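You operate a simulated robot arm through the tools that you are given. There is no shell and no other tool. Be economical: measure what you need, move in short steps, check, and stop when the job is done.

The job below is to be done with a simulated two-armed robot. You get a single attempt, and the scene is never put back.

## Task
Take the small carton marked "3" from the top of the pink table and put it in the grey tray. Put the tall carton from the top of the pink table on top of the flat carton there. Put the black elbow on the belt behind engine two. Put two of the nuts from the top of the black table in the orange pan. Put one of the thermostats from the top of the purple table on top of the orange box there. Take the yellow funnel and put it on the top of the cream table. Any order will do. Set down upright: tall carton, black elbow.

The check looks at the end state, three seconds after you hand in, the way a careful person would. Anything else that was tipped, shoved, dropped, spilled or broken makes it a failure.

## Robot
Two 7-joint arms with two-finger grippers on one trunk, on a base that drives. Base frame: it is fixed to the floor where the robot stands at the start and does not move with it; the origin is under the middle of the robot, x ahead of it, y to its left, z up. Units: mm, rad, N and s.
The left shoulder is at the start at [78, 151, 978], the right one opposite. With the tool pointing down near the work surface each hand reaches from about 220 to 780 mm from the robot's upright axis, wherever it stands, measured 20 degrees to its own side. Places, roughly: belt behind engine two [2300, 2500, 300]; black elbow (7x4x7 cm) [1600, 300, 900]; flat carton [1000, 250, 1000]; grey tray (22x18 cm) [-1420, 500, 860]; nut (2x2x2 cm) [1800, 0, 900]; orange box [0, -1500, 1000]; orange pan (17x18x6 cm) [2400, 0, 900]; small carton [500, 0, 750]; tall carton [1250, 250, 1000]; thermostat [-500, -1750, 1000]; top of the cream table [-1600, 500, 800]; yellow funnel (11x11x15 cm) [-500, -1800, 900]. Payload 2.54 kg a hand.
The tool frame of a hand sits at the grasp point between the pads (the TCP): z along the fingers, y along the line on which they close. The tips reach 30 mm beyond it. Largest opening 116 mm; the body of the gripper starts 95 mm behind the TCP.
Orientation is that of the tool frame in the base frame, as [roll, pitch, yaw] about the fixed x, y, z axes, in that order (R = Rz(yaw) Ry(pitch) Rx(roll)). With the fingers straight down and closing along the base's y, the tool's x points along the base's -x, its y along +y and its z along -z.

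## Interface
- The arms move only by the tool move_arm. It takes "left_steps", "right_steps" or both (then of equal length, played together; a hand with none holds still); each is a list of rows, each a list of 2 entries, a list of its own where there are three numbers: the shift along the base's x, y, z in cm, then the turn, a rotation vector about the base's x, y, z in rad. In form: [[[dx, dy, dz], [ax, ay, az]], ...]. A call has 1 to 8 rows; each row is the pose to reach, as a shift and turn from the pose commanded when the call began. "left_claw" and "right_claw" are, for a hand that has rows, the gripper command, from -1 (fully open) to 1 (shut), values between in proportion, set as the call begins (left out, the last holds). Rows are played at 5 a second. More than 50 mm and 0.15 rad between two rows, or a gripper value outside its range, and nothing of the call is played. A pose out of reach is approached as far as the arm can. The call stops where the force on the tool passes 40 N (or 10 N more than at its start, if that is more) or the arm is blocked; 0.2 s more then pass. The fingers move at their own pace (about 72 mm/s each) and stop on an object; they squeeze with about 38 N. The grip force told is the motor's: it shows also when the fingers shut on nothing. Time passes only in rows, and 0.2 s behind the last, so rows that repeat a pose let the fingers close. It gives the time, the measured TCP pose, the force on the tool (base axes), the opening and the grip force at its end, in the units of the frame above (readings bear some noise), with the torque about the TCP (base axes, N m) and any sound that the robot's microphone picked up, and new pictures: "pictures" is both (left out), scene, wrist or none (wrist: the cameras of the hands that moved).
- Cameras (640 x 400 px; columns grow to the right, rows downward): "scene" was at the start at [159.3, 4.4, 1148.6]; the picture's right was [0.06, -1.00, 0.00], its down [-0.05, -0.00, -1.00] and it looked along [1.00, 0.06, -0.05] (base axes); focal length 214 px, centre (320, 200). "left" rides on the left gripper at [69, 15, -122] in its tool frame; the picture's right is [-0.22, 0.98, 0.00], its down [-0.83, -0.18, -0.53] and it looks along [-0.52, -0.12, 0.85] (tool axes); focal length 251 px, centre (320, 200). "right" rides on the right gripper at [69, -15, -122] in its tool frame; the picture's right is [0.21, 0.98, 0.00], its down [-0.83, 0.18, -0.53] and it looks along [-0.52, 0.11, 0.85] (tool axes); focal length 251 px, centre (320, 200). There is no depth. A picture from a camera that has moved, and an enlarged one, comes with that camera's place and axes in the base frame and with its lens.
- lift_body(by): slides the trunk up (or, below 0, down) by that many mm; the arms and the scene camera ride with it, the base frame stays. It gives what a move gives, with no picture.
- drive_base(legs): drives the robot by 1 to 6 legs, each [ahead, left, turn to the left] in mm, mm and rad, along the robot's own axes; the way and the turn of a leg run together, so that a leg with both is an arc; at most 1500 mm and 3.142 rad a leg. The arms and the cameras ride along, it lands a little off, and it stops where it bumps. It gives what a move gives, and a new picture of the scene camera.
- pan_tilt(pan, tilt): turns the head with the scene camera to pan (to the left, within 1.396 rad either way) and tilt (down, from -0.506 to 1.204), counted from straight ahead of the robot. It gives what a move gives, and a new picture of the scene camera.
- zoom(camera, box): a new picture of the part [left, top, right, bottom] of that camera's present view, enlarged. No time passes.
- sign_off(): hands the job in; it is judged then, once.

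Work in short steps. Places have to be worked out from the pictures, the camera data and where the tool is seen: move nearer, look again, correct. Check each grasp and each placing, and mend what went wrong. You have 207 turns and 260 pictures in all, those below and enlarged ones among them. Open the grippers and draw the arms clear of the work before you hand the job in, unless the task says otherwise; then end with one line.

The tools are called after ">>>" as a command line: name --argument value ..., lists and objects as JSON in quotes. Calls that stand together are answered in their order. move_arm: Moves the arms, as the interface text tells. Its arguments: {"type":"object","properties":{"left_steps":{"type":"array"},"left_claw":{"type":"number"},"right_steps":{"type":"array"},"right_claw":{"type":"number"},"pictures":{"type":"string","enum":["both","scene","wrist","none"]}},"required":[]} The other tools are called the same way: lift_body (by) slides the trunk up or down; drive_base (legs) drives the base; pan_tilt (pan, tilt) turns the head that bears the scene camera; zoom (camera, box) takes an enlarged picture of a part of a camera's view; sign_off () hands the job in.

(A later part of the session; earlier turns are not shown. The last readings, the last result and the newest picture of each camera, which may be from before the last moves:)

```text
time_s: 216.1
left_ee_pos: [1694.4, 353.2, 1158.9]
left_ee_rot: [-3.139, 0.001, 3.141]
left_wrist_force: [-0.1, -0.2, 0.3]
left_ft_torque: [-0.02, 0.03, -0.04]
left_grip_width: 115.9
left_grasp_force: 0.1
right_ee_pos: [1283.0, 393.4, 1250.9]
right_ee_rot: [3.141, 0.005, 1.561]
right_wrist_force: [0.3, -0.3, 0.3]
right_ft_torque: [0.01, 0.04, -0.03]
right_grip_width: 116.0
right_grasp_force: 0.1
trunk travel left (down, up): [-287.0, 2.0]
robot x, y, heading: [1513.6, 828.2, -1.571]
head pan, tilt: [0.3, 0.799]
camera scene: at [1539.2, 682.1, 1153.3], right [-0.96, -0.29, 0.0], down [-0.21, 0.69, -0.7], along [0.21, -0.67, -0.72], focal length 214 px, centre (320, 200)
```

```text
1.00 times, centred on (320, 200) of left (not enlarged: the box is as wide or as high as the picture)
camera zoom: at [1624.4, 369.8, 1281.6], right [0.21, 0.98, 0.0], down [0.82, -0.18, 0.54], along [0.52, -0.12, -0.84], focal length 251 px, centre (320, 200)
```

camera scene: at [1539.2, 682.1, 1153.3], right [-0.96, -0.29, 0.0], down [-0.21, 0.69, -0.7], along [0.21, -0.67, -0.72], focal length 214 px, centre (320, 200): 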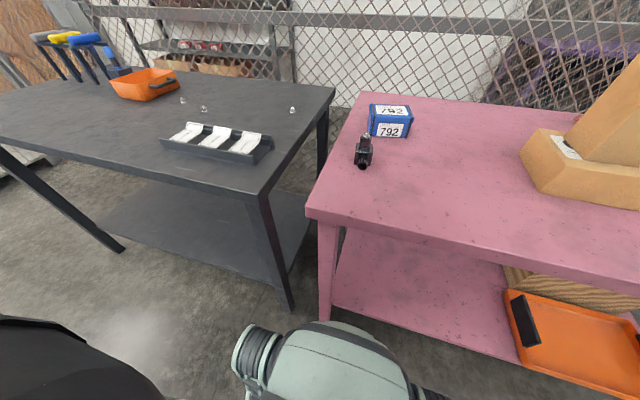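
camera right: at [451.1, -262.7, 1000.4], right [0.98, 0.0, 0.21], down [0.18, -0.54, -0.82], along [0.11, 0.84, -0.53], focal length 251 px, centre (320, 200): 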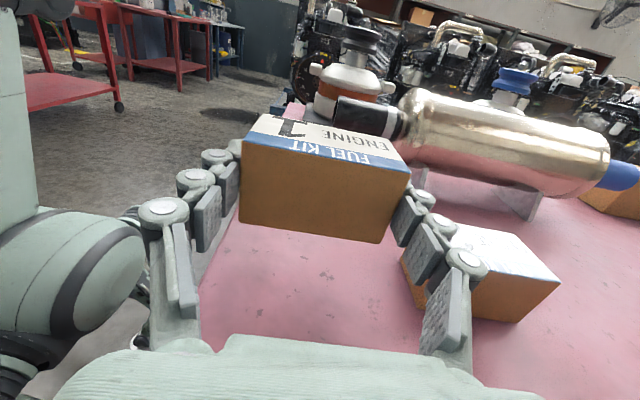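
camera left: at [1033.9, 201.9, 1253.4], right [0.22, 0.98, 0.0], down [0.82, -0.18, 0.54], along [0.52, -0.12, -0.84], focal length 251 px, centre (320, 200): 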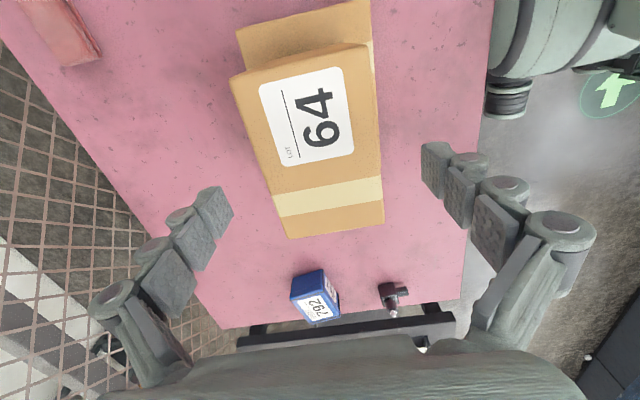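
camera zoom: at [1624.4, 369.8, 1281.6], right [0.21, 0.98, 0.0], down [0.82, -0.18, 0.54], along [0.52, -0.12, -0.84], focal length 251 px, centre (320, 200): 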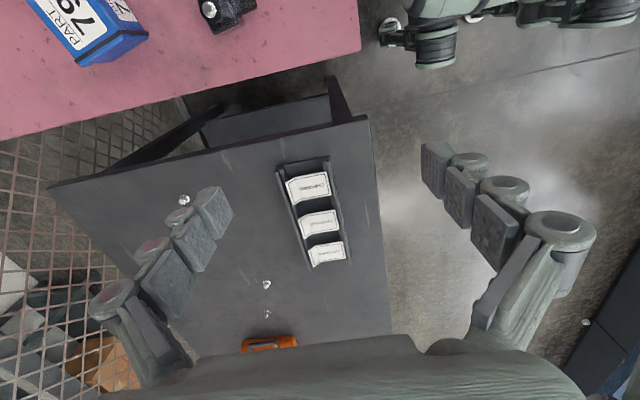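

Zoom in on the elbow and the nuts with the pan.

>>> zoom --camera "scene" --box '[320, 90, 440, 190]'

>>> zoom --camera "scene" --box '[80, 50, 320, 170]'

```text
4.00 times, centred on (380, 140) of scene
camera zoom: at [1539.2, 682.1, 1153.3], right [-0.96, -0.29, 0.0], down [-0.21, 0.69, -0.7], along [0.21, -0.67, -0.72], focal length 858 px, centre (80, 440)
```

zoom: 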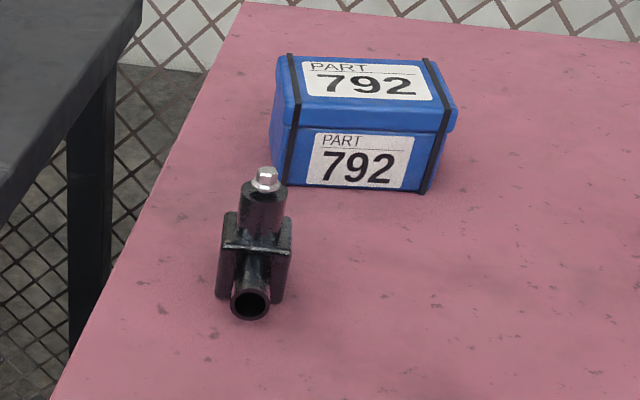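

```text
2.67 times, centred on (200, 110) of scene
camera zoom: at [1539.2, 682.1, 1153.3], right [-0.96, -0.29, 0.0], down [-0.21, 0.69, -0.7], along [0.21, -0.67, -0.72], focal length 572 px, centre (640, 440)
```

zoom: 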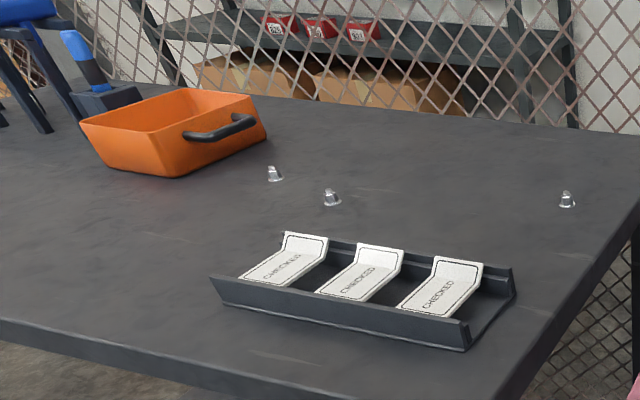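

Elbow stands at about (1590,255) with its outlet toward +y; nuts at about (2112,115), (2235,75), (1832,37); pan near (2440,20). I shift 240 mm left so the right hand can take the elbow, and lower the trunk by 70.

>>> drive_base --legs '[[0, 235, 0]]'

>>> lift_body --by -70

>>> move_arm --right_steps '[[[2, -3, 0], [0, 0, 0]], [[4, -6, -2], [0, 0, 0]], [[5, -9, -5], [0, 0, 0]], [[5, -11, -8], [0, 0, 0]], [[5, -12, -11], [0, 0, 0]]]' --pictures "wrist"

```text
time_s: 219.0
left_ee_pos: [1929.1, 352.6, 1160.1]
left_ee_rot: [-3.138, 0.002, 3.137]
left_wrist_force: [0.0, -0.8, 0.6]
left_ft_torque: [-0.01, -0.01, 0.0]
left_grip_width: 116.1
left_grasp_force: 0.0
right_ee_pos: [1519.4, 393.0, 1252.1]
right_ee_rot: [3.142, 0.004, 1.559]
right_wrist_force: [-0.1, -0.9, -0.1]
right_ft_torque: [0.03, 0.03, 0.01]
right_grip_width: 115.8
right_grasp_force: 0.0
trunk travel left (down, up): [-287.0, 2.0]
robot x, y, heading: [1751.9, 826.2, -1.575]
head pan, tilt: [0.3, 0.799]
camera scene: at [1775.7, 681.3, 1153.3], right [-0.96, -0.29, 0.0], down [-0.21, 0.69, -0.7], along [0.2, -0.67, -0.72], focal length 214 px, centre (320, 200)
```

scene: 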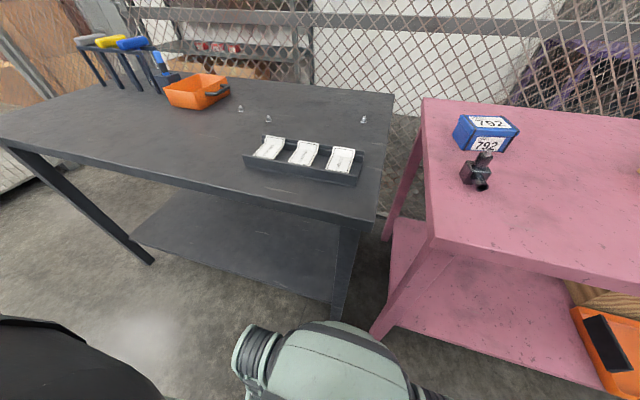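

```text
time_s: 220.1
left_ee_pos: [1929.3, 352.7, 1091.1]
left_ee_rot: [-3.139, 0.0, 3.137]
left_wrist_force: [0.8, 0.9, 0.7]
left_ft_torque: [0.01, 0.02, 0.01]
left_grip_width: 116.2
left_grasp_force: 0.0
right_ee_pos: [1518.0, 393.0, 1182.1]
right_ee_rot: [-3.141, 0.004, 1.559]
right_wrist_force: [-0.1, 0.4, 0.2]
right_ft_torque: [0.01, 0.0, 0.03]
right_grip_width: 116.1
right_grasp_force: 0.0
trunk travel left (down, up): [-217.0, 72.0]
robot x, y, heading: [1754.2, 827.2, -1.576]
head pan, tilt: [0.3, 0.799]
```

```text
time_s: 221.3
left_ee_pos: [1929.1, 351.4, 1089.1]
left_ee_rot: [-3.139, 0.002, 3.138]
left_wrist_force: [-0.2, 0.2, 0.9]
left_ft_torque: [0.03, -0.01, 0.01]
left_grip_width: 116.1
left_grasp_force: 0.0
right_ee_pos: [1566.7, 271.6, 1073.0]
right_ee_rot: [3.141, 0.005, 1.557]
right_wrist_force: [-0.4, 0.1, -0.2]
right_ft_torque: [-0.01, 0.0, -0.02]
right_grip_width: 115.8
right_grasp_force: 0.0
trunk travel left (down, up): [-217.0, 72.0]
robot x, y, heading: [1755.8, 827.6, -1.579]
head pan, tilt: [0.3, 0.799]
camera right: at [1552.8, 341.5, 1194.0], right [0.98, 0.2, 0.0], down [0.17, -0.83, 0.54], along [0.11, -0.53, -0.84], focal length 251 px, centre (320, 200)
```

right: 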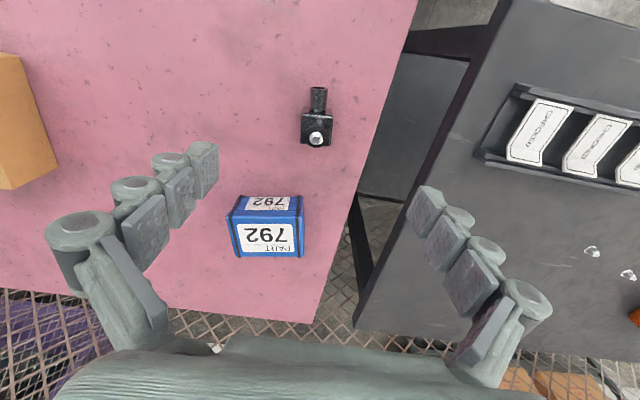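

The elbow's block is at about (1568,249), ~43 mm wide, yawed ~10°. Rotate by 0.18 rad, move over it and go down partway.

>>> move_arm --right_steps '[[[0, -1, -3], [0, 0, 0.1]], [[0.1, -2, -6], [0, 0, 0.18]], [[0.1, -2.2, -10], [0, 0, 0.18]], [[0.1, -2.2, -12], [0, 0, 0.18]], [[0.1, -2.2, -12], [0, 0, 0.18]]]' --pictures "wrist"

```text
time_s: 222.5
left_ee_pos: [1928.3, 351.7, 1089.5]
left_ee_rot: [-3.138, 0.002, 3.139]
left_wrist_force: [-0.8, -0.1, 0.9]
left_ft_torque: [-0.01, -0.01, 0.01]
left_grip_width: 116.1
left_grasp_force: 0.1
right_ee_pos: [1568.5, 251.2, 950.5]
right_ee_rot: [3.141, 0.004, 1.739]
right_wrist_force: [0.3, 0.8, 0.9]
right_ft_torque: [-0.01, -0.01, -0.04]
right_grip_width: 116.0
right_grasp_force: 0.0
trunk travel left (down, up): [-217.0, 72.0]
robot x, y, heading: [1750.7, 829.2, -1.577]
head pan, tilt: [0.3, 0.799]
camera right: at [1541.4, 316.9, 1071.8], right [0.93, 0.38, 0.0], down [0.32, -0.78, 0.54], along [0.2, -0.5, -0.84], focal length 251 px, centre (320, 200)
```

right: 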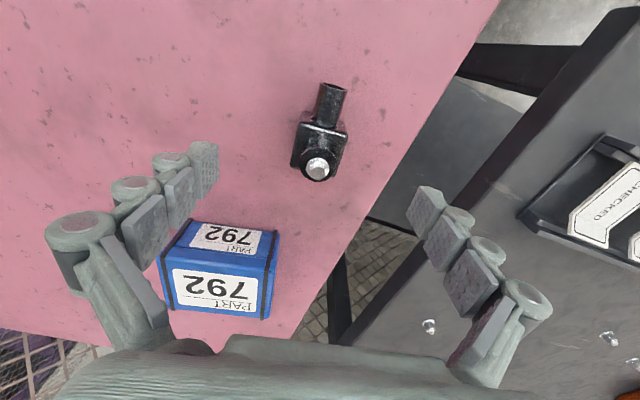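

Aligned. Descend to z≈882.

>>> move_arm --right_steps '[[[-0.1, -0.3, -3], [0, 0, 0]], [[-0.1, -0.3, -6], [0, 0, 0]], [[-0.1, -0.3, -6.8], [0, 0, 0]], [[-0.1, -0.3, -6.8], [0, 0, 0]]]' --pictures "wrist"

>>> pan_tilt --pan -0.3 --tilt 0.7

>>> zoom --camera "scene" --box '[260, 50, 420, 170]'

```text
time_s: 223.5
left_ee_pos: [1929.3, 351.7, 1090.8]
left_ee_rot: [-3.138, 0.002, 3.138]
left_wrist_force: [-0.3, 0.2, 0.0]
left_ft_torque: [0.0, 0.01, 0.01]
left_grip_width: 116.0
left_grasp_force: 0.0
right_ee_pos: [1567.6, 247.3, 882.5]
right_ee_rot: [-3.141, 0.005, 1.738]
right_wrist_force: [0.4, -0.4, 0.5]
right_ft_torque: [0.01, 0.03, -0.01]
right_grip_width: 116.1
right_grasp_force: 0.1
trunk travel left (down, up): [-217.0, 72.0]
robot x, y, heading: [1749.3, 828.3, -1.582]
head pan, tilt: [0.3, 0.799]
camera right: at [1541.6, 313.3, 1004.2], right [0.93, 0.38, 0.0], down [0.32, -0.78, 0.54], along [0.2, -0.5, -0.84], focal length 251 px, centre (320, 200)
```

right: 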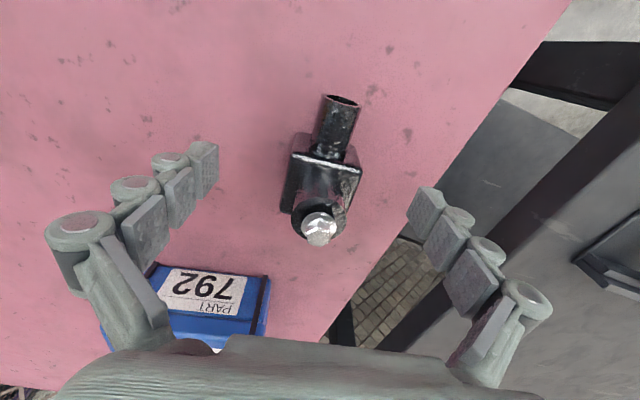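

```text
time_s: 224.5
left_ee_pos: [1928.3, 351.6, 1089.7]
left_ee_rot: [-3.137, 0.001, 3.137]
left_wrist_force: [-0.3, -0.4, -0.3]
left_ft_torque: [0.01, 0.04, 0.0]
left_grip_width: 116.0
left_grasp_force: 0.0
right_ee_pos: [1568.2, 248.3, 883.6]
right_ee_rot: [3.141, 0.006, 1.739]
right_wrist_force: [-0.5, -0.4, -0.1]
right_ft_torque: [0.01, 0.01, 0.0]
right_grip_width: 116.1
right_grasp_force: 0.1
trunk travel left (down, up): [-217.0, 72.0]
robot x, y, heading: [1752.0, 829.6, -1.575]
head pan, tilt: [-0.3, 0.7]
camera scene: at [1726.6, 677.5, 1091.6], right [-0.95, 0.3, 0.0], down [0.19, 0.61, -0.76], along [-0.23, -0.73, -0.64], focal length 214 px, centre (320, 200)
```

scene: 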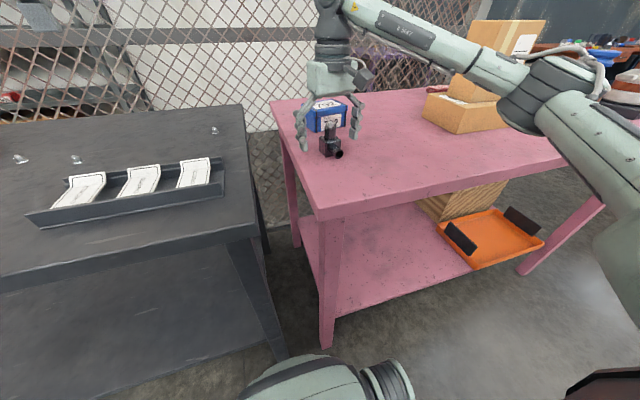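

```text
3.33 times, centred on (340, 110) of scene
camera zoom: at [1726.6, 677.5, 1091.6], right [-0.95, 0.3, 0.0], down [0.19, 0.61, -0.76], along [-0.23, -0.73, -0.64], focal length 715 px, centre (253, 500)
```

zoom: 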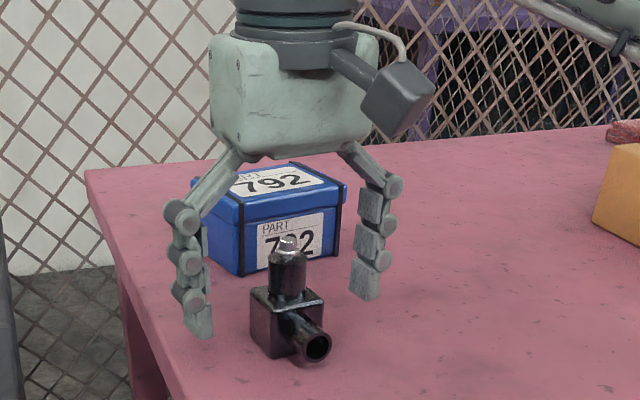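

The bolt axis lines up with the TCP (1568,247). Close the right gripper.

>>> move_arm --right_steps '[[[0, 0, 0], [0, 0, 0]], [[0, 0, 0], [0, 0, 0]], [[0, 0, 0], [0, 0, 0]], [[0, 0, 0], [0, 0, 0]]]' --right_claw 1 --pictures "wrist"

>>> zoom --camera "scene" --box '[260, 50, 420, 170]'

```text
time_s: 225.5
left_ee_pos: [1929.0, 351.3, 1089.1]
left_ee_rot: [-3.138, 0.001, 3.139]
left_wrist_force: [-1.0, -0.1, 0.3]
left_ft_torque: [-0.02, 0.02, 0.01]
left_grip_width: 115.7
left_grasp_force: 0.0
right_ee_pos: [1568.2, 247.6, 884.1]
right_ee_rot: [3.141, 0.006, 1.738]
right_wrist_force: [-0.1, -0.1, 1.4]
right_ft_torque: [0.07, -0.04, -0.02]
right_grip_width: 39.2
right_grasp_force: 37.8
trunk travel left (down, up): [-217.0, 72.0]
robot x, y, heading: [1756.5, 827.5, -1.575]
head pan, tilt: [-0.3, 0.7]
camera right: at [1541.6, 313.3, 1004.6], right [0.93, 0.37, 0.0], down [0.32, -0.78, 0.54], along [0.2, -0.5, -0.84], focal length 251 px, centre (320, 200)
```

right: 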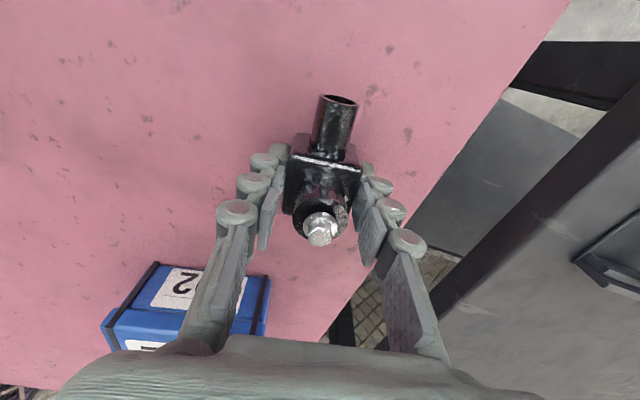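

```text
3.33 times, centred on (340, 110) of scene
camera zoom: at [1726.5, 677.6, 1091.6], right [-0.95, 0.3, 0.0], down [0.19, 0.61, -0.77], along [-0.23, -0.73, -0.64], focal length 715 px, centre (253, 500)
```

zoom: 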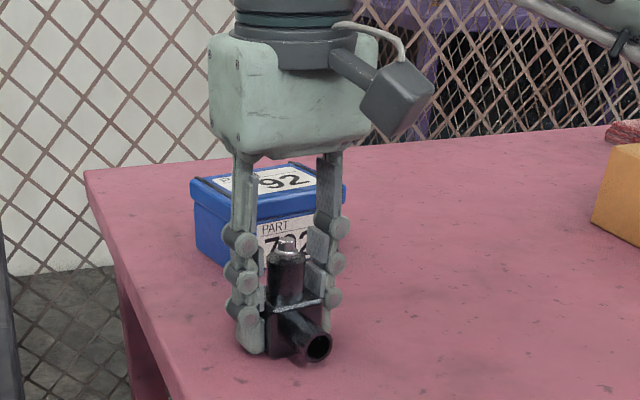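

Gripped at 39 mm. Lift straight up, then retract to the carry pose.

>>> move_arm --right_steps '[[[0, 0, 4], [0, 0, 0]], [[0, 0, 8], [0, 0, 0]], [[0, 0, 12], [0, 0, 0]], [[0, 0, 16], [0, 0, 0]], [[0, 4, 18], [0, 0, 0]], [[0, 8, 20], [0, 0, 0]], [[0, 12, 22], [0, 0, 0]], [[0, 16, 24], [0, 0, 0]]]' --pictures "wrist"

>>> pan_tilt --pan 0.3 --tilt 0.85

```text
time_s: 227.3
left_ee_pos: [1928.6, 351.9, 1090.9]
left_ee_rot: [-3.138, 0.002, 3.139]
left_wrist_force: [0.7, 0.5, 0.5]
left_ft_torque: [-0.04, 0.0, -0.04]
left_grip_width: 116.3
left_grasp_force: 0.0
right_ee_pos: [1569.4, 406.7, 1125.2]
right_ee_rot: [3.141, 0.005, 1.738]
right_wrist_force: [0.4, 0.3, -3.3]
right_ft_torque: [-0.05, -0.01, -0.02]
right_grip_width: 39.0
right_grasp_force: 37.8
trunk travel left (down, up): [-217.0, 72.0]
robot x, y, heading: [1751.8, 824.2, -1.572]
head pan, tilt: [-0.3, 0.7]
camera right: at [1542.7, 472.0, 1246.3], right [0.93, 0.38, 0.0], down [0.32, -0.78, 0.54], along [0.2, -0.5, -0.84], focal length 251 px, centre (320, 200)
```

right: 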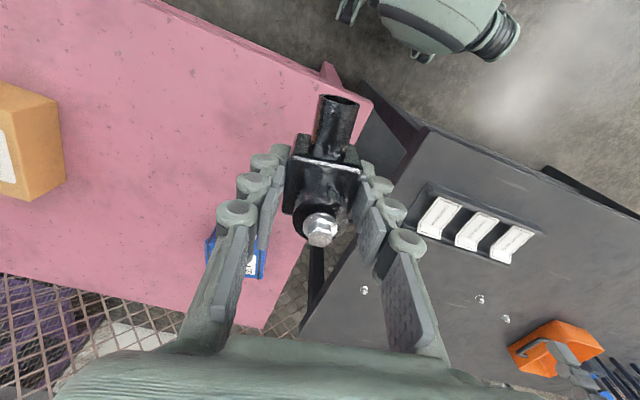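

```text
time_s: 228.3
left_ee_pos: [1928.6, 352.0, 1089.9]
left_ee_rot: [-3.139, 0.002, 3.139]
left_wrist_force: [-0.4, -0.6, 0.4]
left_ft_torque: [-0.02, -0.03, 0.04]
left_grip_width: 116.0
left_grasp_force: 0.0
right_ee_pos: [1568.6, 404.1, 1124.2]
right_ee_rot: [-3.141, 0.004, 1.739]
right_wrist_force: [0.0, 0.2, -4.2]
right_ft_torque: [-0.01, 0.0, -0.01]
right_grip_width: 39.3
right_grasp_force: 37.5
trunk travel left (down, up): [-217.0, 72.0]
robot x, y, heading: [1755.4, 832.0, -1.578]
head pan, tilt: [0.3, 0.85]
camera scene: at [1774.7, 683.5, 1079.3], right [-0.96, -0.29, 0.0], down [-0.22, 0.72, -0.66], along [0.19, -0.63, -0.75], focal length 214 px, centre (320, 200)
```

scene: 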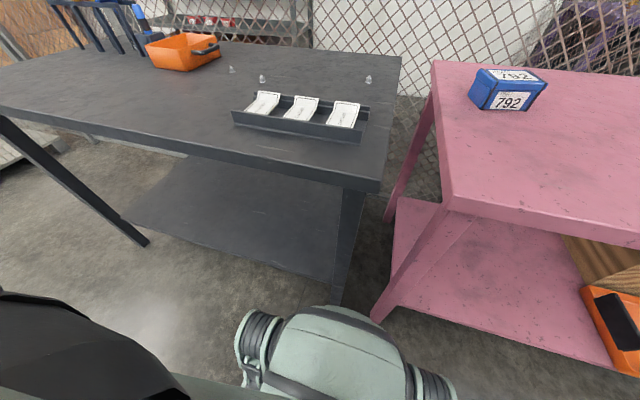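

Elbow is held firmly. Now drive left ~445 mm and ahead ~60 mm to reach the nuts and the pan with the left hand.

>>> drive_base --legs '[[0, 440, 0.005], [55, 0, 0]]'

>>> zoom --camera "left" --box '[0, 0, 640, 400]'

```text
time_s: 233.5
left_ee_pos: [2360.3, 294.8, 1089.3]
left_ee_rot: [-3.139, 0.002, 3.136]
left_wrist_force: [-0.9, -0.1, 0.9]
left_ft_torque: [0.03, -0.02, 0.04]
left_grip_width: 116.1
left_grasp_force: 0.0
right_ee_pos: [2001.4, 348.8, 1123.8]
right_ee_rot: [-3.141, 0.004, 1.739]
right_wrist_force: [-0.2, 0.0, -4.4]
right_ft_torque: [0.01, 0.03, 0.0]
right_grip_width: 39.1
right_grasp_force: 38.0
trunk travel left (down, up): [-217.0, 72.0]
robot x, y, heading: [2182.9, 772.9, -1.578]
head pan, tilt: [0.3, 0.85]
camera scene: at [2206.5, 627.5, 1079.1], right [-0.96, -0.29, 0.0], down [-0.22, 0.72, -0.66], along [0.19, -0.63, -0.75], focal length 214 px, centre (320, 200)
```

scene: 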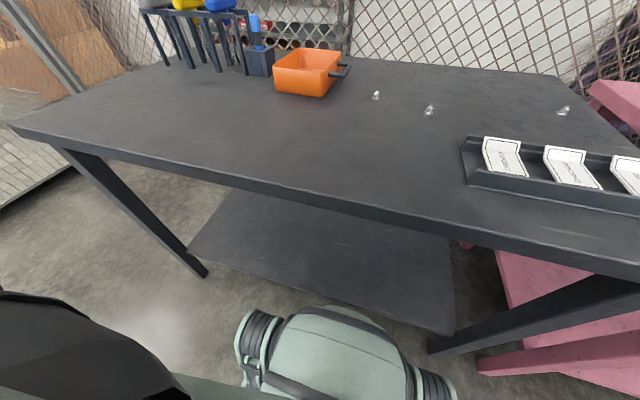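

```text
1.00 times, centred on (320, 200) of left (not enlarged: the box is as wide or as high as the picture)
camera zoom: at [2290.8, 312.3, 1211.0], right [0.22, 0.98, 0.0], down [0.82, -0.18, 0.54], along [0.52, -0.12, -0.84], focal length 251 px, centre (320, 200)
```

zoom: 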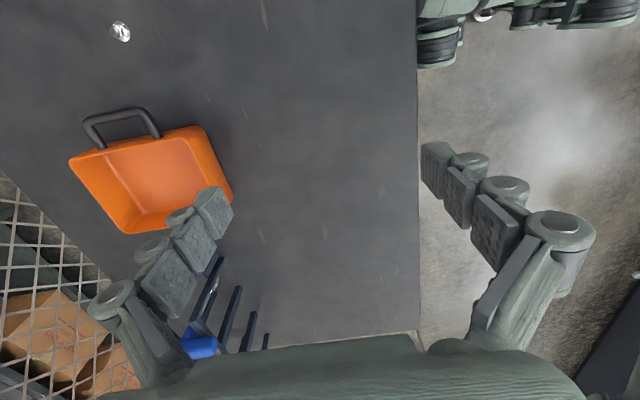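

Nut A is at about (2230,81); the pan spans about x 2346–2500, y −45…145. Move the left hand over nut A at z≈950.

>>> move_arm --left_steps '[[[-2, -3, -2], [0, 0, 0]], [[-4, -6, -4], [0, 0, 0]], [[-6, -9, -6], [0, 0, 0]], [[-8, -12, -8], [0, 0, 0]], [[-10, -15, -10], [0, 0, 0]], [[-12, -18, -12], [0, 0, 0]], [[-13, -21.4, -14], [0, 0, 0]], [[-13, -21.4, -14], [0, 0, 0]]]' --left_claw -0.5 --pictures "wrist"

```text
time_s: 235.3
left_ee_pos: [2229.2, 81.1, 949.1]
left_ee_rot: [-3.138, 0.001, 3.137]
left_wrist_force: [0.6, -0.6, -0.1]
left_ft_torque: [-0.02, 0.03, -0.03]
left_grip_width: 87.1
left_grasp_force: 0.1
right_ee_pos: [2001.3, 350.2, 1124.7]
right_ee_rot: [3.141, 0.005, 1.738]
right_wrist_force: [-0.4, -0.5, -2.9]
right_ft_torque: [-0.01, 0.0, -0.02]
right_grip_width: 39.2
right_grasp_force: 38.1
trunk travel left (down, up): [-217.0, 72.0]
robot x, y, heading: [2182.2, 774.6, -1.578]
head pan, tilt: [0.3, 0.85]
camera left: at [2160.6, 98.5, 1070.5], right [0.22, 0.98, 0.0], down [0.82, -0.18, 0.54], along [0.52, -0.12, -0.84], focal length 251 px, centre (320, 200)
```

left: 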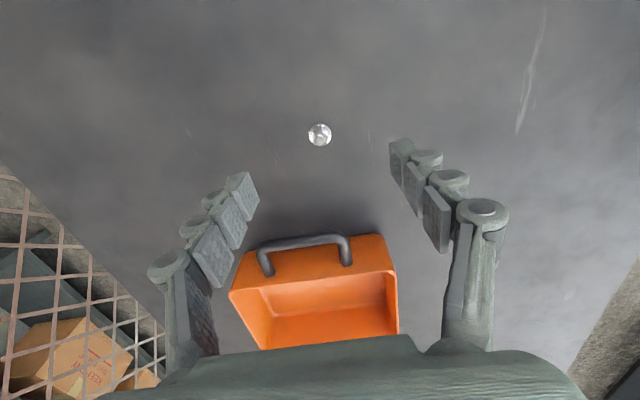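

Nut A is right below. Descend to z≈880 (tips at ~850).

>>> move_arm --left_steps '[[[-0.1, 0, -3], [0, 0, 0]], [[-0.1, 0, -5.5], [0, 0, 0]], [[-0.1, 0, -6.5], [0, 0, 0]], [[-0.1, 0, -7.0], [0, 0, 0]]]' --pictures "wrist"

```text
time_s: 236.3
left_ee_pos: [2229.8, 81.5, 879.1]
left_ee_rot: [-3.138, 0.003, 3.138]
left_wrist_force: [-0.2, 0.5, 0.1]
left_ft_torque: [0.02, -0.04, 0.02]
left_grip_width: 86.8
left_grasp_force: 0.1
right_ee_pos: [2000.4, 349.5, 1123.9]
right_ee_rot: [3.141, 0.005, 1.738]
right_wrist_force: [-0.8, -0.1, -3.0]
right_ft_torque: [-0.04, -0.02, 0.02]
right_grip_width: 39.0
right_grasp_force: 38.5
trunk travel left (down, up): [-217.0, 72.0]
robot x, y, heading: [2181.4, 774.9, -1.579]
head pan, tilt: [0.3, 0.85]
camera left: at [2159.9, 98.6, 1001.2], right [0.22, 0.98, 0.0], down [0.82, -0.18, 0.54], along [0.52, -0.12, -0.84], focal length 251 px, centre (320, 200)
```

left: 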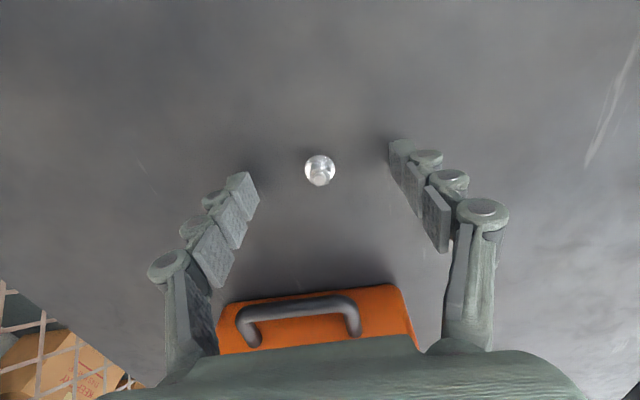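

The nut is between the fingertips. Lower 3 mm more and close.

>>> move_arm --left_steps '[[[-0.1, 0, -0.3], [0, 0, 0]], [[-0.1, 0, -0.3], [0, 0, 0]], [[-0.1, 0, -0.3], [0, 0, 0]], [[-0.1, 0, -0.3], [0, 0, 0]], [[-0.1, 0, -0.3], [0, 0, 0]]]' --left_claw 1 --pictures "wrist"

```text
time_s: 237.5
left_ee_pos: [2229.0, 83.0, 878.2]
left_ee_rot: [-3.135, 0.002, 3.136]
left_wrist_force: [-1.2, 5.7, 14.9]
left_ft_torque: [0.25, 0.02, 0.01]
left_grip_width: 13.2
left_grasp_force: 37.9
right_ee_pos: [2000.3, 351.7, 1126.0]
right_ee_rot: [-3.142, 0.007, 1.737]
right_wrist_force: [0.8, 0.4, -3.6]
right_ft_torque: [0.01, 0.01, -0.03]
right_grip_width: 39.1
right_grasp_force: 38.0
trunk travel left (down, up): [-217.0, 72.0]
robot x, y, heading: [2180.5, 775.7, -1.575]
head pan, tilt: [0.3, 0.85]
camera left: at [2158.7, 101.0, 1000.6], right [0.22, 0.98, -0.01], down [0.82, -0.18, 0.54], along [0.52, -0.12, -0.84], focal length 251 px, centre (320, 200)
```

left: 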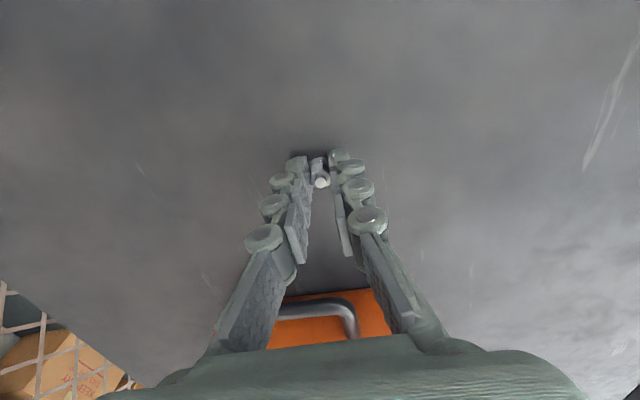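

Something is gripped at 13 mm. Lift and look.

>>> move_arm --left_steps '[[[0, 0, 3], [0, 0, 0]], [[0, 0, 6], [0, 0, 0]], [[0, 0, 9], [0, 0, 0]], [[0, 0, 10], [0, 0, 0]]]' --pictures "wrist"

>>> zoom --camera "left" --box '[240, 130, 400, 230]'

```text
time_s: 238.5
left_ee_pos: [2228.7, 82.2, 975.0]
left_ee_rot: [-3.138, 0.003, 3.139]
left_wrist_force: [-0.8, 0.3, -0.6]
left_ft_torque: [0.02, -0.02, 0.03]
left_grip_width: 12.9
left_grasp_force: 37.9
right_ee_pos: [1999.3, 349.3, 1124.2]
right_ee_rot: [3.141, 0.006, 1.739]
right_wrist_force: [0.1, -0.6, -3.6]
right_ft_torque: [-0.02, 0.03, -0.02]
right_grip_width: 39.1
right_grasp_force: 37.8
trunk travel left (down, up): [-217.0, 72.0]
robot x, y, heading: [2182.6, 771.4, -1.575]
head pan, tilt: [0.3, 0.85]
camera left: at [2159.3, 100.0, 1096.9], right [0.22, 0.98, 0.0], down [0.82, -0.18, 0.54], along [0.52, -0.12, -0.84], focal length 251 px, centre (320, 200)
```

left: 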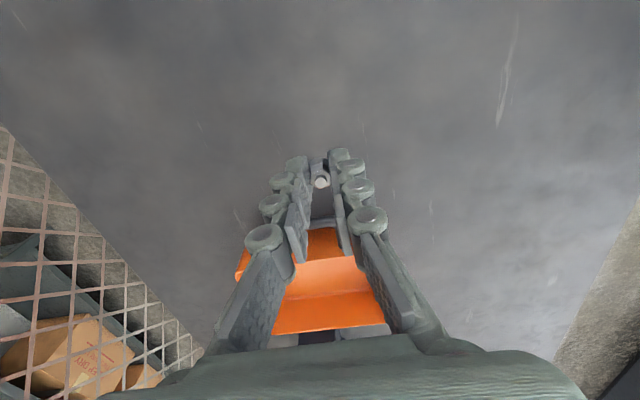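

```text
4.00 times, centred on (320, 180) of left
camera zoom: at [2159.3, 100.0, 1096.9], right [0.22, 0.98, 0.0], down [0.82, -0.18, 0.54], along [0.52, -0.12, -0.84], focal length 1006 px, centre (320, 280)
```

zoom: 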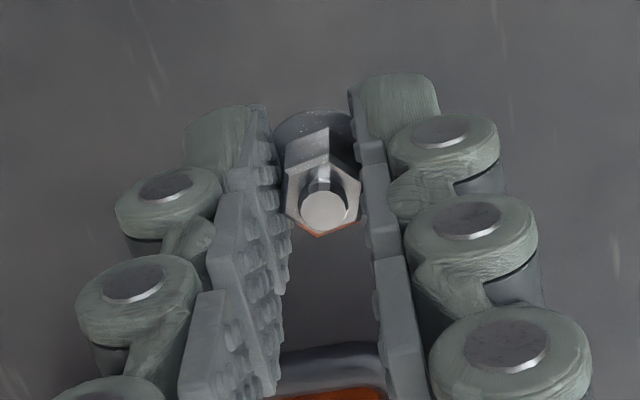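

The nut is held. Carry it over the pan centre at about (2418,58), keeping z≈985.

>>> move_arm --left_steps '[[[3, -0.5, 1], [0, 0, 0]], [[7, -1, 1], [0, 0, 0]], [[11, -1.5, 1], [0, 0, 0]], [[15, -2, 1], [0, 0, 0]], [[18.5, -2.4, 1], [0, 0, 0]], [[18.5, -2.4, 1], [0, 0, 0]]]' --pictures "both"

```text
time_s: 239.9
left_ee_pos: [2413.2, 57.9, 986.6]
left_ee_rot: [-3.138, 0.004, 3.136]
left_wrist_force: [0.2, -0.3, 0.1]
left_ft_torque: [0.0, -0.03, 0.01]
left_grip_width: 12.9
left_grasp_force: 38.1
right_ee_pos: [2002.1, 349.1, 1124.7]
right_ee_rot: [-3.14, 0.006, 1.739]
right_wrist_force: [-0.1, 0.1, -2.8]
right_ft_torque: [-0.01, -0.02, -0.03]
right_grip_width: 39.2
right_grasp_force: 37.7
trunk travel left (down, up): [-217.0, 72.0]
robot x, y, heading: [2184.6, 774.4, -1.575]
head pan, tilt: [0.3, 0.85]
camera scene: at [2206.4, 628.2, 1079.3], right [-0.96, -0.29, 0.0], down [-0.22, 0.72, -0.66], along [0.19, -0.63, -0.75], focal length 214 px, centre (320, 200)
camera left: at [2343.9, 74.4, 1108.8], right [0.22, 0.98, 0.0], down [0.82, -0.18, 0.54], along [0.52, -0.12, -0.84], focal length 251 px, centre (320, 200)
```

scene: 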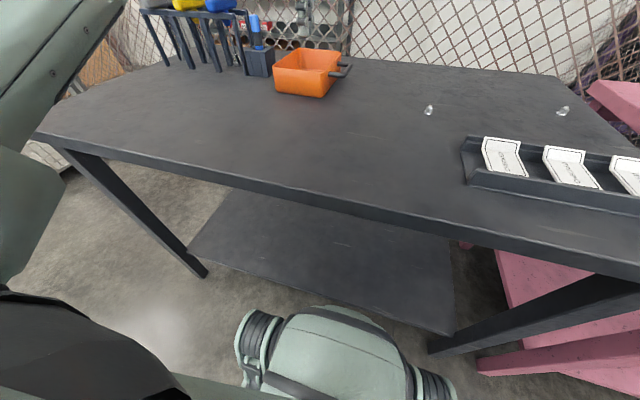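
left: 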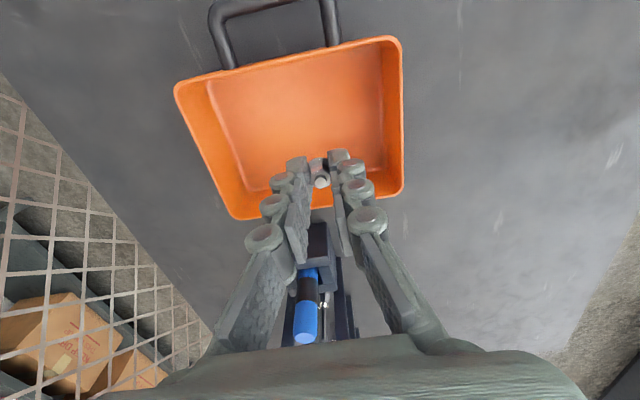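

The hand is over the pan interior. Lower to z≈905 and release with a small opening.

>>> move_arm --left_steps '[[[0, -0.8, -3], [0, 0, 0]], [[0, -0.8, -6], [0, 0, 0]], [[0, -0.8, -8], [0, 0, 0]], [[0, -0.8, -8], [0, 0, 0]]]' --pictures "none"

>>> move_arm --left_steps '[[[0, 0, 0], [0, 0, 0]], [[0, 0, 0], [0, 0, 0]], [[0, 0, 4], [0, 0, 0]], [[0, 0, 8], [0, 0, 0]]]' --left_claw 0.3 --pictures "wrist"

```text
time_s: 240.9
left_ee_pos: [2411.7, 49.8, 905.3]
left_ee_rot: [-3.139, 0.002, 3.136]
left_wrist_force: [-0.5, -0.8, -0.7]
left_ft_torque: [-0.01, 0.02, -0.03]
left_grip_width: 12.8
left_grasp_force: 37.7
right_ee_pos: [2001.0, 349.1, 1124.3]
right_ee_rot: [-3.141, 0.006, 1.737]
right_wrist_force: [0.1, 0.4, -3.6]
right_ft_torque: [-0.04, 0.01, -0.01]
right_grip_width: 39.1
right_grasp_force: 37.9
trunk travel left (down, up): [-217.0, 72.0]
robot x, y, heading: [2185.3, 770.6, -1.577]
head pan, tilt: [0.3, 0.85]
```

```text
time_s: 241.9
left_ee_pos: [2414.6, 53.3, 985.9]
left_ee_rot: [-3.137, 0.002, 3.136]
left_wrist_force: [0.1, -0.2, 0.2]
left_ft_torque: [0.0, -0.05, -0.03]
left_grip_width: 40.6
left_grasp_force: 0.1
right_ee_pos: [2000.3, 348.7, 1123.8]
right_ee_rot: [-3.141, 0.006, 1.738]
right_wrist_force: [0.4, 1.3, -3.0]
right_ft_torque: [0.0, -0.02, 0.04]
right_grip_width: 39.0
right_grasp_force: 38.1
trunk travel left (down, up): [-217.0, 72.0]
robot x, y, heading: [2183.3, 770.2, -1.575]
head pan, tilt: [0.3, 0.85]
camera left: at [2344.1, 69.0, 1108.7], right [0.22, 0.98, 0.0], down [0.82, -0.18, 0.54], along [0.52, -0.12, -0.84], focal length 251 px, centre (320, 200)
```

left: 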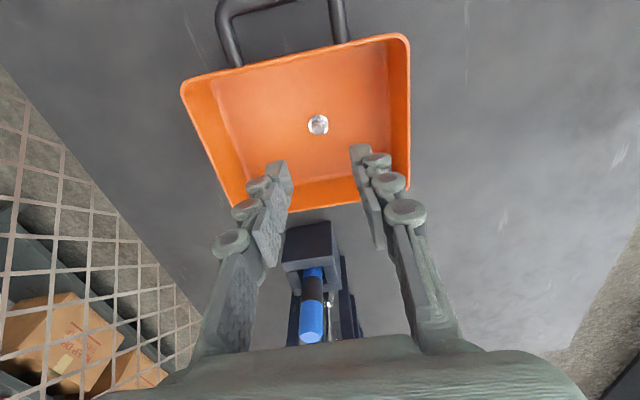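

First nut is in the pan. Move over nut B at about (2112,115).

>>> move_arm --left_steps '[[[-4, 0.8, 0], [0, 0, 0]], [[-8, 1.6, 0], [0, 0, 0]], [[-12, 2.4, 0], [0, 0, 0]], [[-16, 3.2, 0], [0, 0, 0]], [[-20, 4, 0], [0, 0, 0]], [[-24, 4.8, 0], [0, 0, 0]], [[-28, 5.6, -2], [0, 0, 0]], [[-30.2, 6.2, -4], [0, 0, 0]]]' --left_claw -0.5 --pictures "wrist"

```text
time_s: 243.7
left_ee_pos: [2110.7, 112.2, 947.0]
left_ee_rot: [-3.137, 0.005, 3.139]
left_wrist_force: [0.3, 0.2, -0.6]
left_ft_torque: [0.01, 0.0, 0.01]
left_grip_width: 87.2
left_grasp_force: 0.1
right_ee_pos: [2000.2, 349.3, 1125.1]
right_ee_rot: [3.14, 0.005, 1.737]
right_wrist_force: [0.4, 0.4, -2.9]
right_ft_torque: [-0.01, 0.01, 0.02]
right_grip_width: 39.1
right_grasp_force: 37.7
trunk travel left (down, up): [-217.0, 72.0]
robot x, y, heading: [2183.2, 772.2, -1.576]
head pan, tilt: [0.3, 0.85]
camera left: at [2042.0, 129.1, 1068.3], right [0.22, 0.98, 0.0], down [0.82, -0.18, 0.54], along [0.52, -0.12, -0.84], focal length 251 px, centre (320, 200)
```

left: 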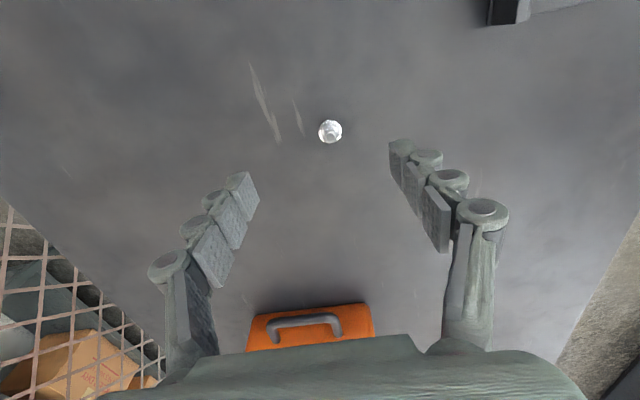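

Nut B at (2107,122). Shift and descend to z≈878.

>>> move_arm --left_steps '[[[-0.4, 1, -3], [0, 0, 0]], [[-0.4, 1, -5.5], [0, 0, 0]], [[-0.4, 1, -6.6], [0, 0, 0]], [[-0.4, 1, -6.8], [0, 0, 0]]]' --pictures "wrist"

```text
time_s: 244.7
left_ee_pos: [2108.0, 121.1, 877.2]
left_ee_rot: [-3.138, 0.001, 3.138]
left_wrist_force: [-0.1, 0.2, 0.5]
left_ft_torque: [-0.01, 0.01, 0.01]
left_grip_width: 86.9
left_grasp_force: 0.0
right_ee_pos: [2001.1, 349.8, 1123.6]
right_ee_rot: [-3.141, 0.006, 1.738]
right_wrist_force: [-0.3, 0.1, -3.9]
right_ft_torque: [0.02, 0.0, -0.01]
right_grip_width: 39.2
right_grasp_force: 38.1
trunk travel left (down, up): [-217.0, 72.0]
robot x, y, heading: [2185.9, 772.7, -1.577]
head pan, tilt: [0.3, 0.85]
camera left: at [2038.5, 138.9, 1000.4], right [0.22, 0.98, 0.0], down [0.82, -0.18, 0.54], along [0.52, -0.12, -0.84], focal length 251 px, centre (320, 200)
```

left: 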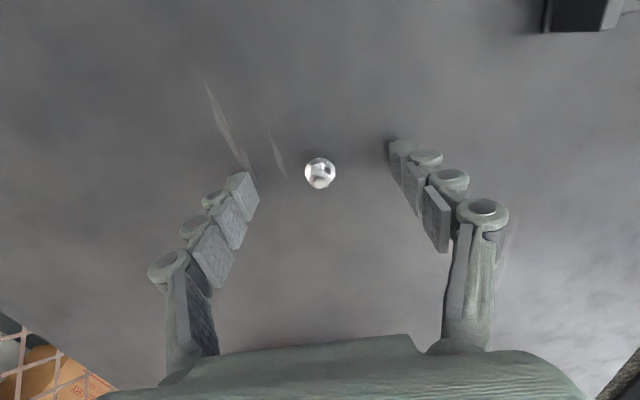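

Same picture as with the first nut. Close, then lift.

>>> move_arm --left_steps '[[[0, 0, 0], [0, 0, 0]], [[0, 0, 0], [0, 0, 0]], [[0, 0, 0], [0, 0, 0]], [[0, 0, 0], [0, 0, 0]], [[0, 0, 4], [0, 0, 0]], [[0, 0, 8], [0, 0, 0]], [[0, 0, 11], [0, 0, 0]]]' --left_claw 1 --pictures "wrist"

```text
time_s: 246.3
left_ee_pos: [2105.0, 121.4, 990.3]
left_ee_rot: [-3.138, 0.003, 3.136]
left_wrist_force: [0.5, 0.2, -0.3]
left_ft_torque: [0.02, 0.0, -0.02]
left_grip_width: 12.3
left_grasp_force: 38.2
right_ee_pos: [2000.9, 351.8, 1124.3]
right_ee_rot: [3.141, 0.005, 1.739]
right_wrist_force: [-0.2, -0.1, -3.7]
right_ft_torque: [-0.03, -0.01, 0.0]
right_grip_width: 39.1
right_grasp_force: 37.5
trunk travel left (down, up): [-217.0, 72.0]
robot x, y, heading: [2183.8, 774.5, -1.578]
head pan, tilt: [0.3, 0.85]
camera left: at [2036.1, 138.9, 1112.2], right [0.22, 0.98, 0.0], down [0.82, -0.18, 0.54], along [0.52, -0.12, -0.84], focal length 251 px, centre (320, 200)
```

left: 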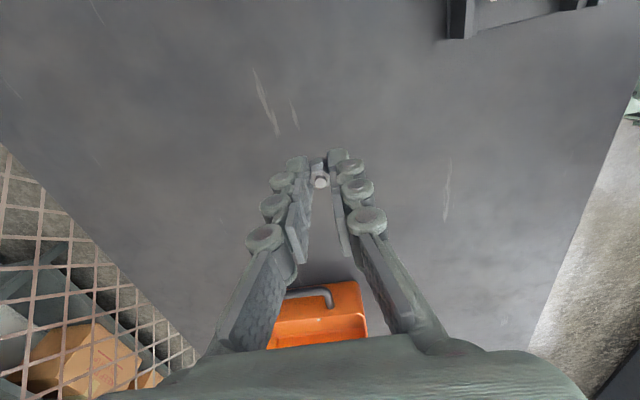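

Held. Carry it to the pan, a bit beside the first nut.

>>> move_arm --left_steps '[[[4, -0.6, 0], [0, 0, 0]], [[8, -1.2, 0], [0, 0, 0]], [[12, -1.8, 0], [0, 0, 0]], [[16, -2.4, 0], [0, 0, 0]], [[20, -3, 0], [0, 0, 0]], [[24, -3.6, 0], [0, 0, 0]], [[28, -4.2, 0], [0, 0, 0]], [[31.7, -4.5, 0], [0, 0, 0]]]' --pictures "none"

>>> move_arm --left_steps '[[[0, 0, -2], [0, 0, 0]], [[0, 0, -5], [0, 0, 0]], [[0, 0, -7], [0, 0, 0]], [[0, 0, -7], [0, 0, 0]]]' --pictures "wrist"

```text
time_s: 248.1
left_ee_pos: [2424.4, 76.1, 987.5]
left_ee_rot: [-3.138, 0.002, 3.137]
left_wrist_force: [-0.3, 0.0, -0.5]
left_ft_torque: [-0.03, 0.02, -0.01]
left_grip_width: 13.1
left_grasp_force: 37.8
right_ee_pos: [2001.6, 349.4, 1124.4]
right_ee_rot: [3.14, 0.005, 1.739]
right_wrist_force: [-0.1, 0.1, -3.6]
right_ft_torque: [-0.02, 0.01, -0.02]
right_grip_width: 39.1
right_grasp_force: 38.6
trunk travel left (down, up): [-217.0, 72.0]
robot x, y, heading: [2188.6, 769.2, -1.571]
head pan, tilt: [0.3, 0.85]
```

```text
time_s: 249.1
left_ee_pos: [2425.5, 75.3, 918.1]
left_ee_rot: [-3.138, 0.001, 3.137]
left_wrist_force: [-0.5, 0.0, -0.4]
left_ft_torque: [-0.02, 0.01, 0.01]
left_grip_width: 13.0
left_grasp_force: 38.4
right_ee_pos: [2000.7, 349.5, 1123.9]
right_ee_rot: [3.142, 0.005, 1.738]
right_wrist_force: [0.0, 0.8, -3.7]
right_ft_torque: [-0.04, 0.0, -0.02]
right_grip_width: 39.2
right_grasp_force: 38.4
trunk travel left (down, up): [-217.0, 72.0]
robot x, y, heading: [2185.2, 775.2, -1.58]
head pan, tilt: [0.3, 0.85]
camera left: at [2355.4, 92.4, 1039.8], right [0.22, 0.98, 0.0], down [0.82, -0.18, 0.54], along [0.52, -0.12, -0.84], focal length 251 px, centre (320, 200)
```

left: 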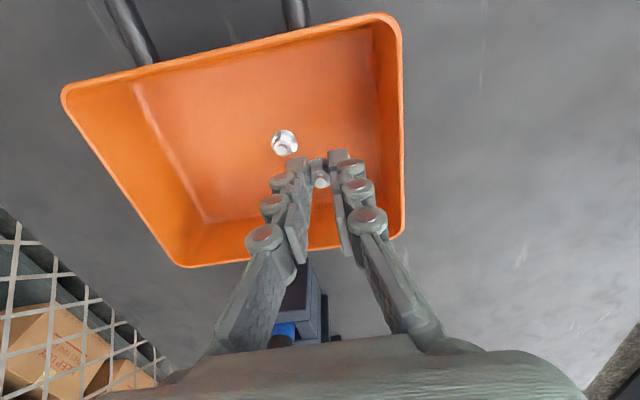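

Inside the pan. Release with a small opening and rise.

>>> move_arm --left_steps '[[[0, 0, 0], [0, 0, 0]], [[0, 0, 0], [0, 0, 0]], [[0, 0, 4], [0, 0, 0]], [[0, 0, 8], [0, 0, 0]], [[0, 0, 11], [0, 0, 0]]]' --left_claw 0.4 --pictures "wrist"

```text
time_s: 250.3
left_ee_pos: [2424.5, 76.3, 1030.6]
left_ee_rot: [-3.138, 0.004, 3.137]
left_wrist_force: [-1.1, 0.1, 0.6]
left_ft_torque: [-0.02, -0.02, 0.04]
left_grip_width: 34.6
left_grasp_force: 0.0
right_ee_pos: [1998.9, 349.7, 1124.8]
right_ee_rot: [-3.141, 0.005, 1.738]
right_wrist_force: [0.1, -0.1, -3.2]
right_ft_torque: [-0.03, -0.01, -0.01]
right_grip_width: 38.7
right_grasp_force: 38.5
trunk travel left (down, up): [-217.0, 72.0]
robot x, y, heading: [2184.4, 773.5, -1.578]
head pan, tilt: [0.3, 0.85]
camera left: at [2354.3, 93.8, 1151.5], right [0.22, 0.98, 0.0], down [0.82, -0.18, 0.54], along [0.52, -0.12, -0.84], focal length 251 px, centre (320, 200)
```

left: 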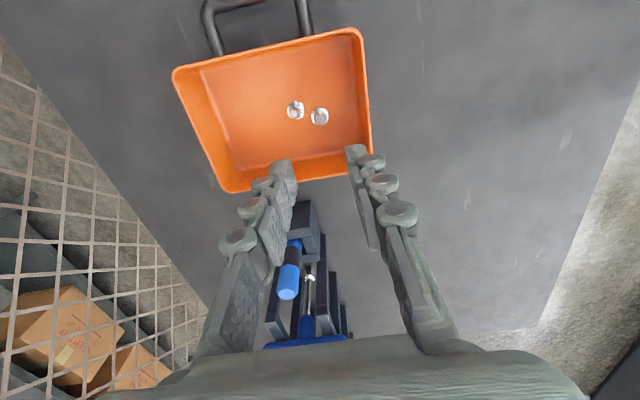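

Both nuts are in the pan. Retract the left hand, back away, and turn to face the belt.

>>> move_arm --left_steps '[[[0, 3, 3], [0, 0, 0]], [[0, 7, 5], [0, 0, 0]], [[-1, 11, 7], [0, 0, 0]], [[-2, 15, 9], [0, 0, 0]], [[-3, 19, 10], [0, 0, 0]], [[-4, 23, 11], [0, 0, 0]], [[-5, 27, 11], [0, 0, 0]]]' --left_claw -1 --pictures "none"

>>> drive_base --legs '[[-450, 0, 0], [0, 0, 3.14]]'

>>> pan_tilt --pan 0.0 --tilt 0.3

```text
time_s: 251.9
left_ee_pos: [2374.3, 347.3, 1139.1]
left_ee_rot: [-3.137, 0.002, 3.138]
left_wrist_force: [0.4, -0.6, -0.1]
left_ft_torque: [-0.03, -0.02, 0.01]
left_grip_width: 116.5
left_grasp_force: 0.0
right_ee_pos: [2000.9, 349.3, 1123.7]
right_ee_rot: [3.141, 0.003, 1.739]
right_wrist_force: [0.1, 0.3, -3.4]
right_ft_torque: [0.01, 0.01, -0.02]
right_grip_width: 39.2
right_grasp_force: 37.9
trunk travel left (down, up): [-217.0, 72.0]
robot x, y, heading: [2187.1, 772.1, -1.578]
head pan, tilt: [0.3, 0.85]
```

```text
time_s: 262.1
left_ee_pos: [2008.0, 1651.9, 1140.5]
left_ee_rot: [-3.138, 0.0, -0.029]
left_wrist_force: [0.5, -0.2, -0.7]
left_ft_torque: [-0.01, -0.02, 0.0]
left_grip_width: 116.0
left_grasp_force: 0.1
right_ee_pos: [2380.1, 1638.9, 1123.8]
right_ee_rot: [3.139, 0.004, -1.43]
right_wrist_force: [-0.4, -0.2, -3.2]
right_ft_torque: [0.01, 0.01, 0.03]
right_grip_width: 39.1
right_grasp_force: 38.3
trunk travel left (down, up): [-217.0, 72.0]
robot x, y, heading: [2185.3, 1218.7, 1.542]
head pan, tilt: [0.3, 0.85]
camera scene: at [2168.4, 1362.7, 1079.3], right [0.96, 0.27, 0.0], down [0.2, -0.72, -0.66], along [-0.18, 0.64, -0.75], focal length 214 px, centre (320, 200)
```

scene: 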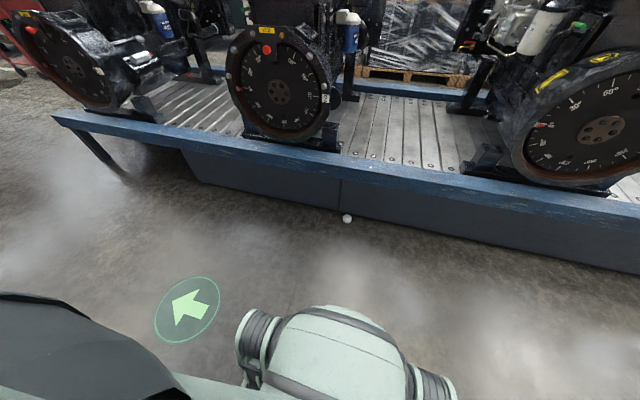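

```text
time_s: 263.1
left_ee_pos: [2007.4, 1650.8, 1139.8]
left_ee_rot: [-3.138, 0.003, -0.032]
left_wrist_force: [-0.3, -1.3, -0.6]
left_ft_torque: [-0.01, 0.0, 0.0]
left_grip_width: 115.9
left_grasp_force: 0.1
right_ee_pos: [2381.2, 1637.6, 1125.5]
right_ee_rot: [-3.141, 0.005, -1.429]
right_wrist_force: [0.2, -0.6, -4.0]
right_ft_torque: [-0.01, -0.02, 0.04]
right_grip_width: 39.3
right_grasp_force: 38.9
trunk travel left (down, up): [-217.0, 72.0]
robot x, y, heading: [2187.1, 1223.7, 1.538]
head pan, tilt: [0.0, 0.3]
camera scene: at [2192.1, 1380.7, 1127.6], right [1.0, -0.03, 0.0], down [-0.01, -0.3, -0.95], along [0.03, 0.95, -0.3], focal length 214 px, centre (320, 200)
```

scene: 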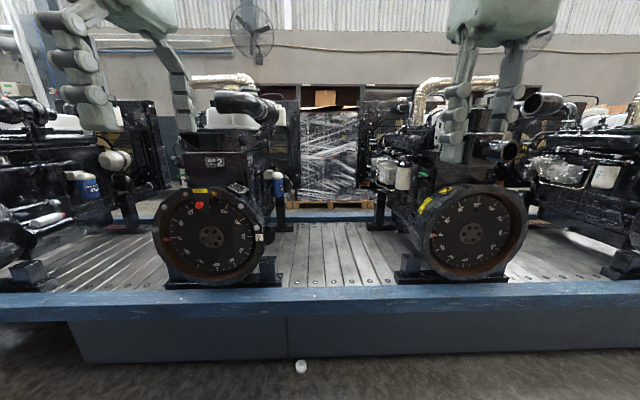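

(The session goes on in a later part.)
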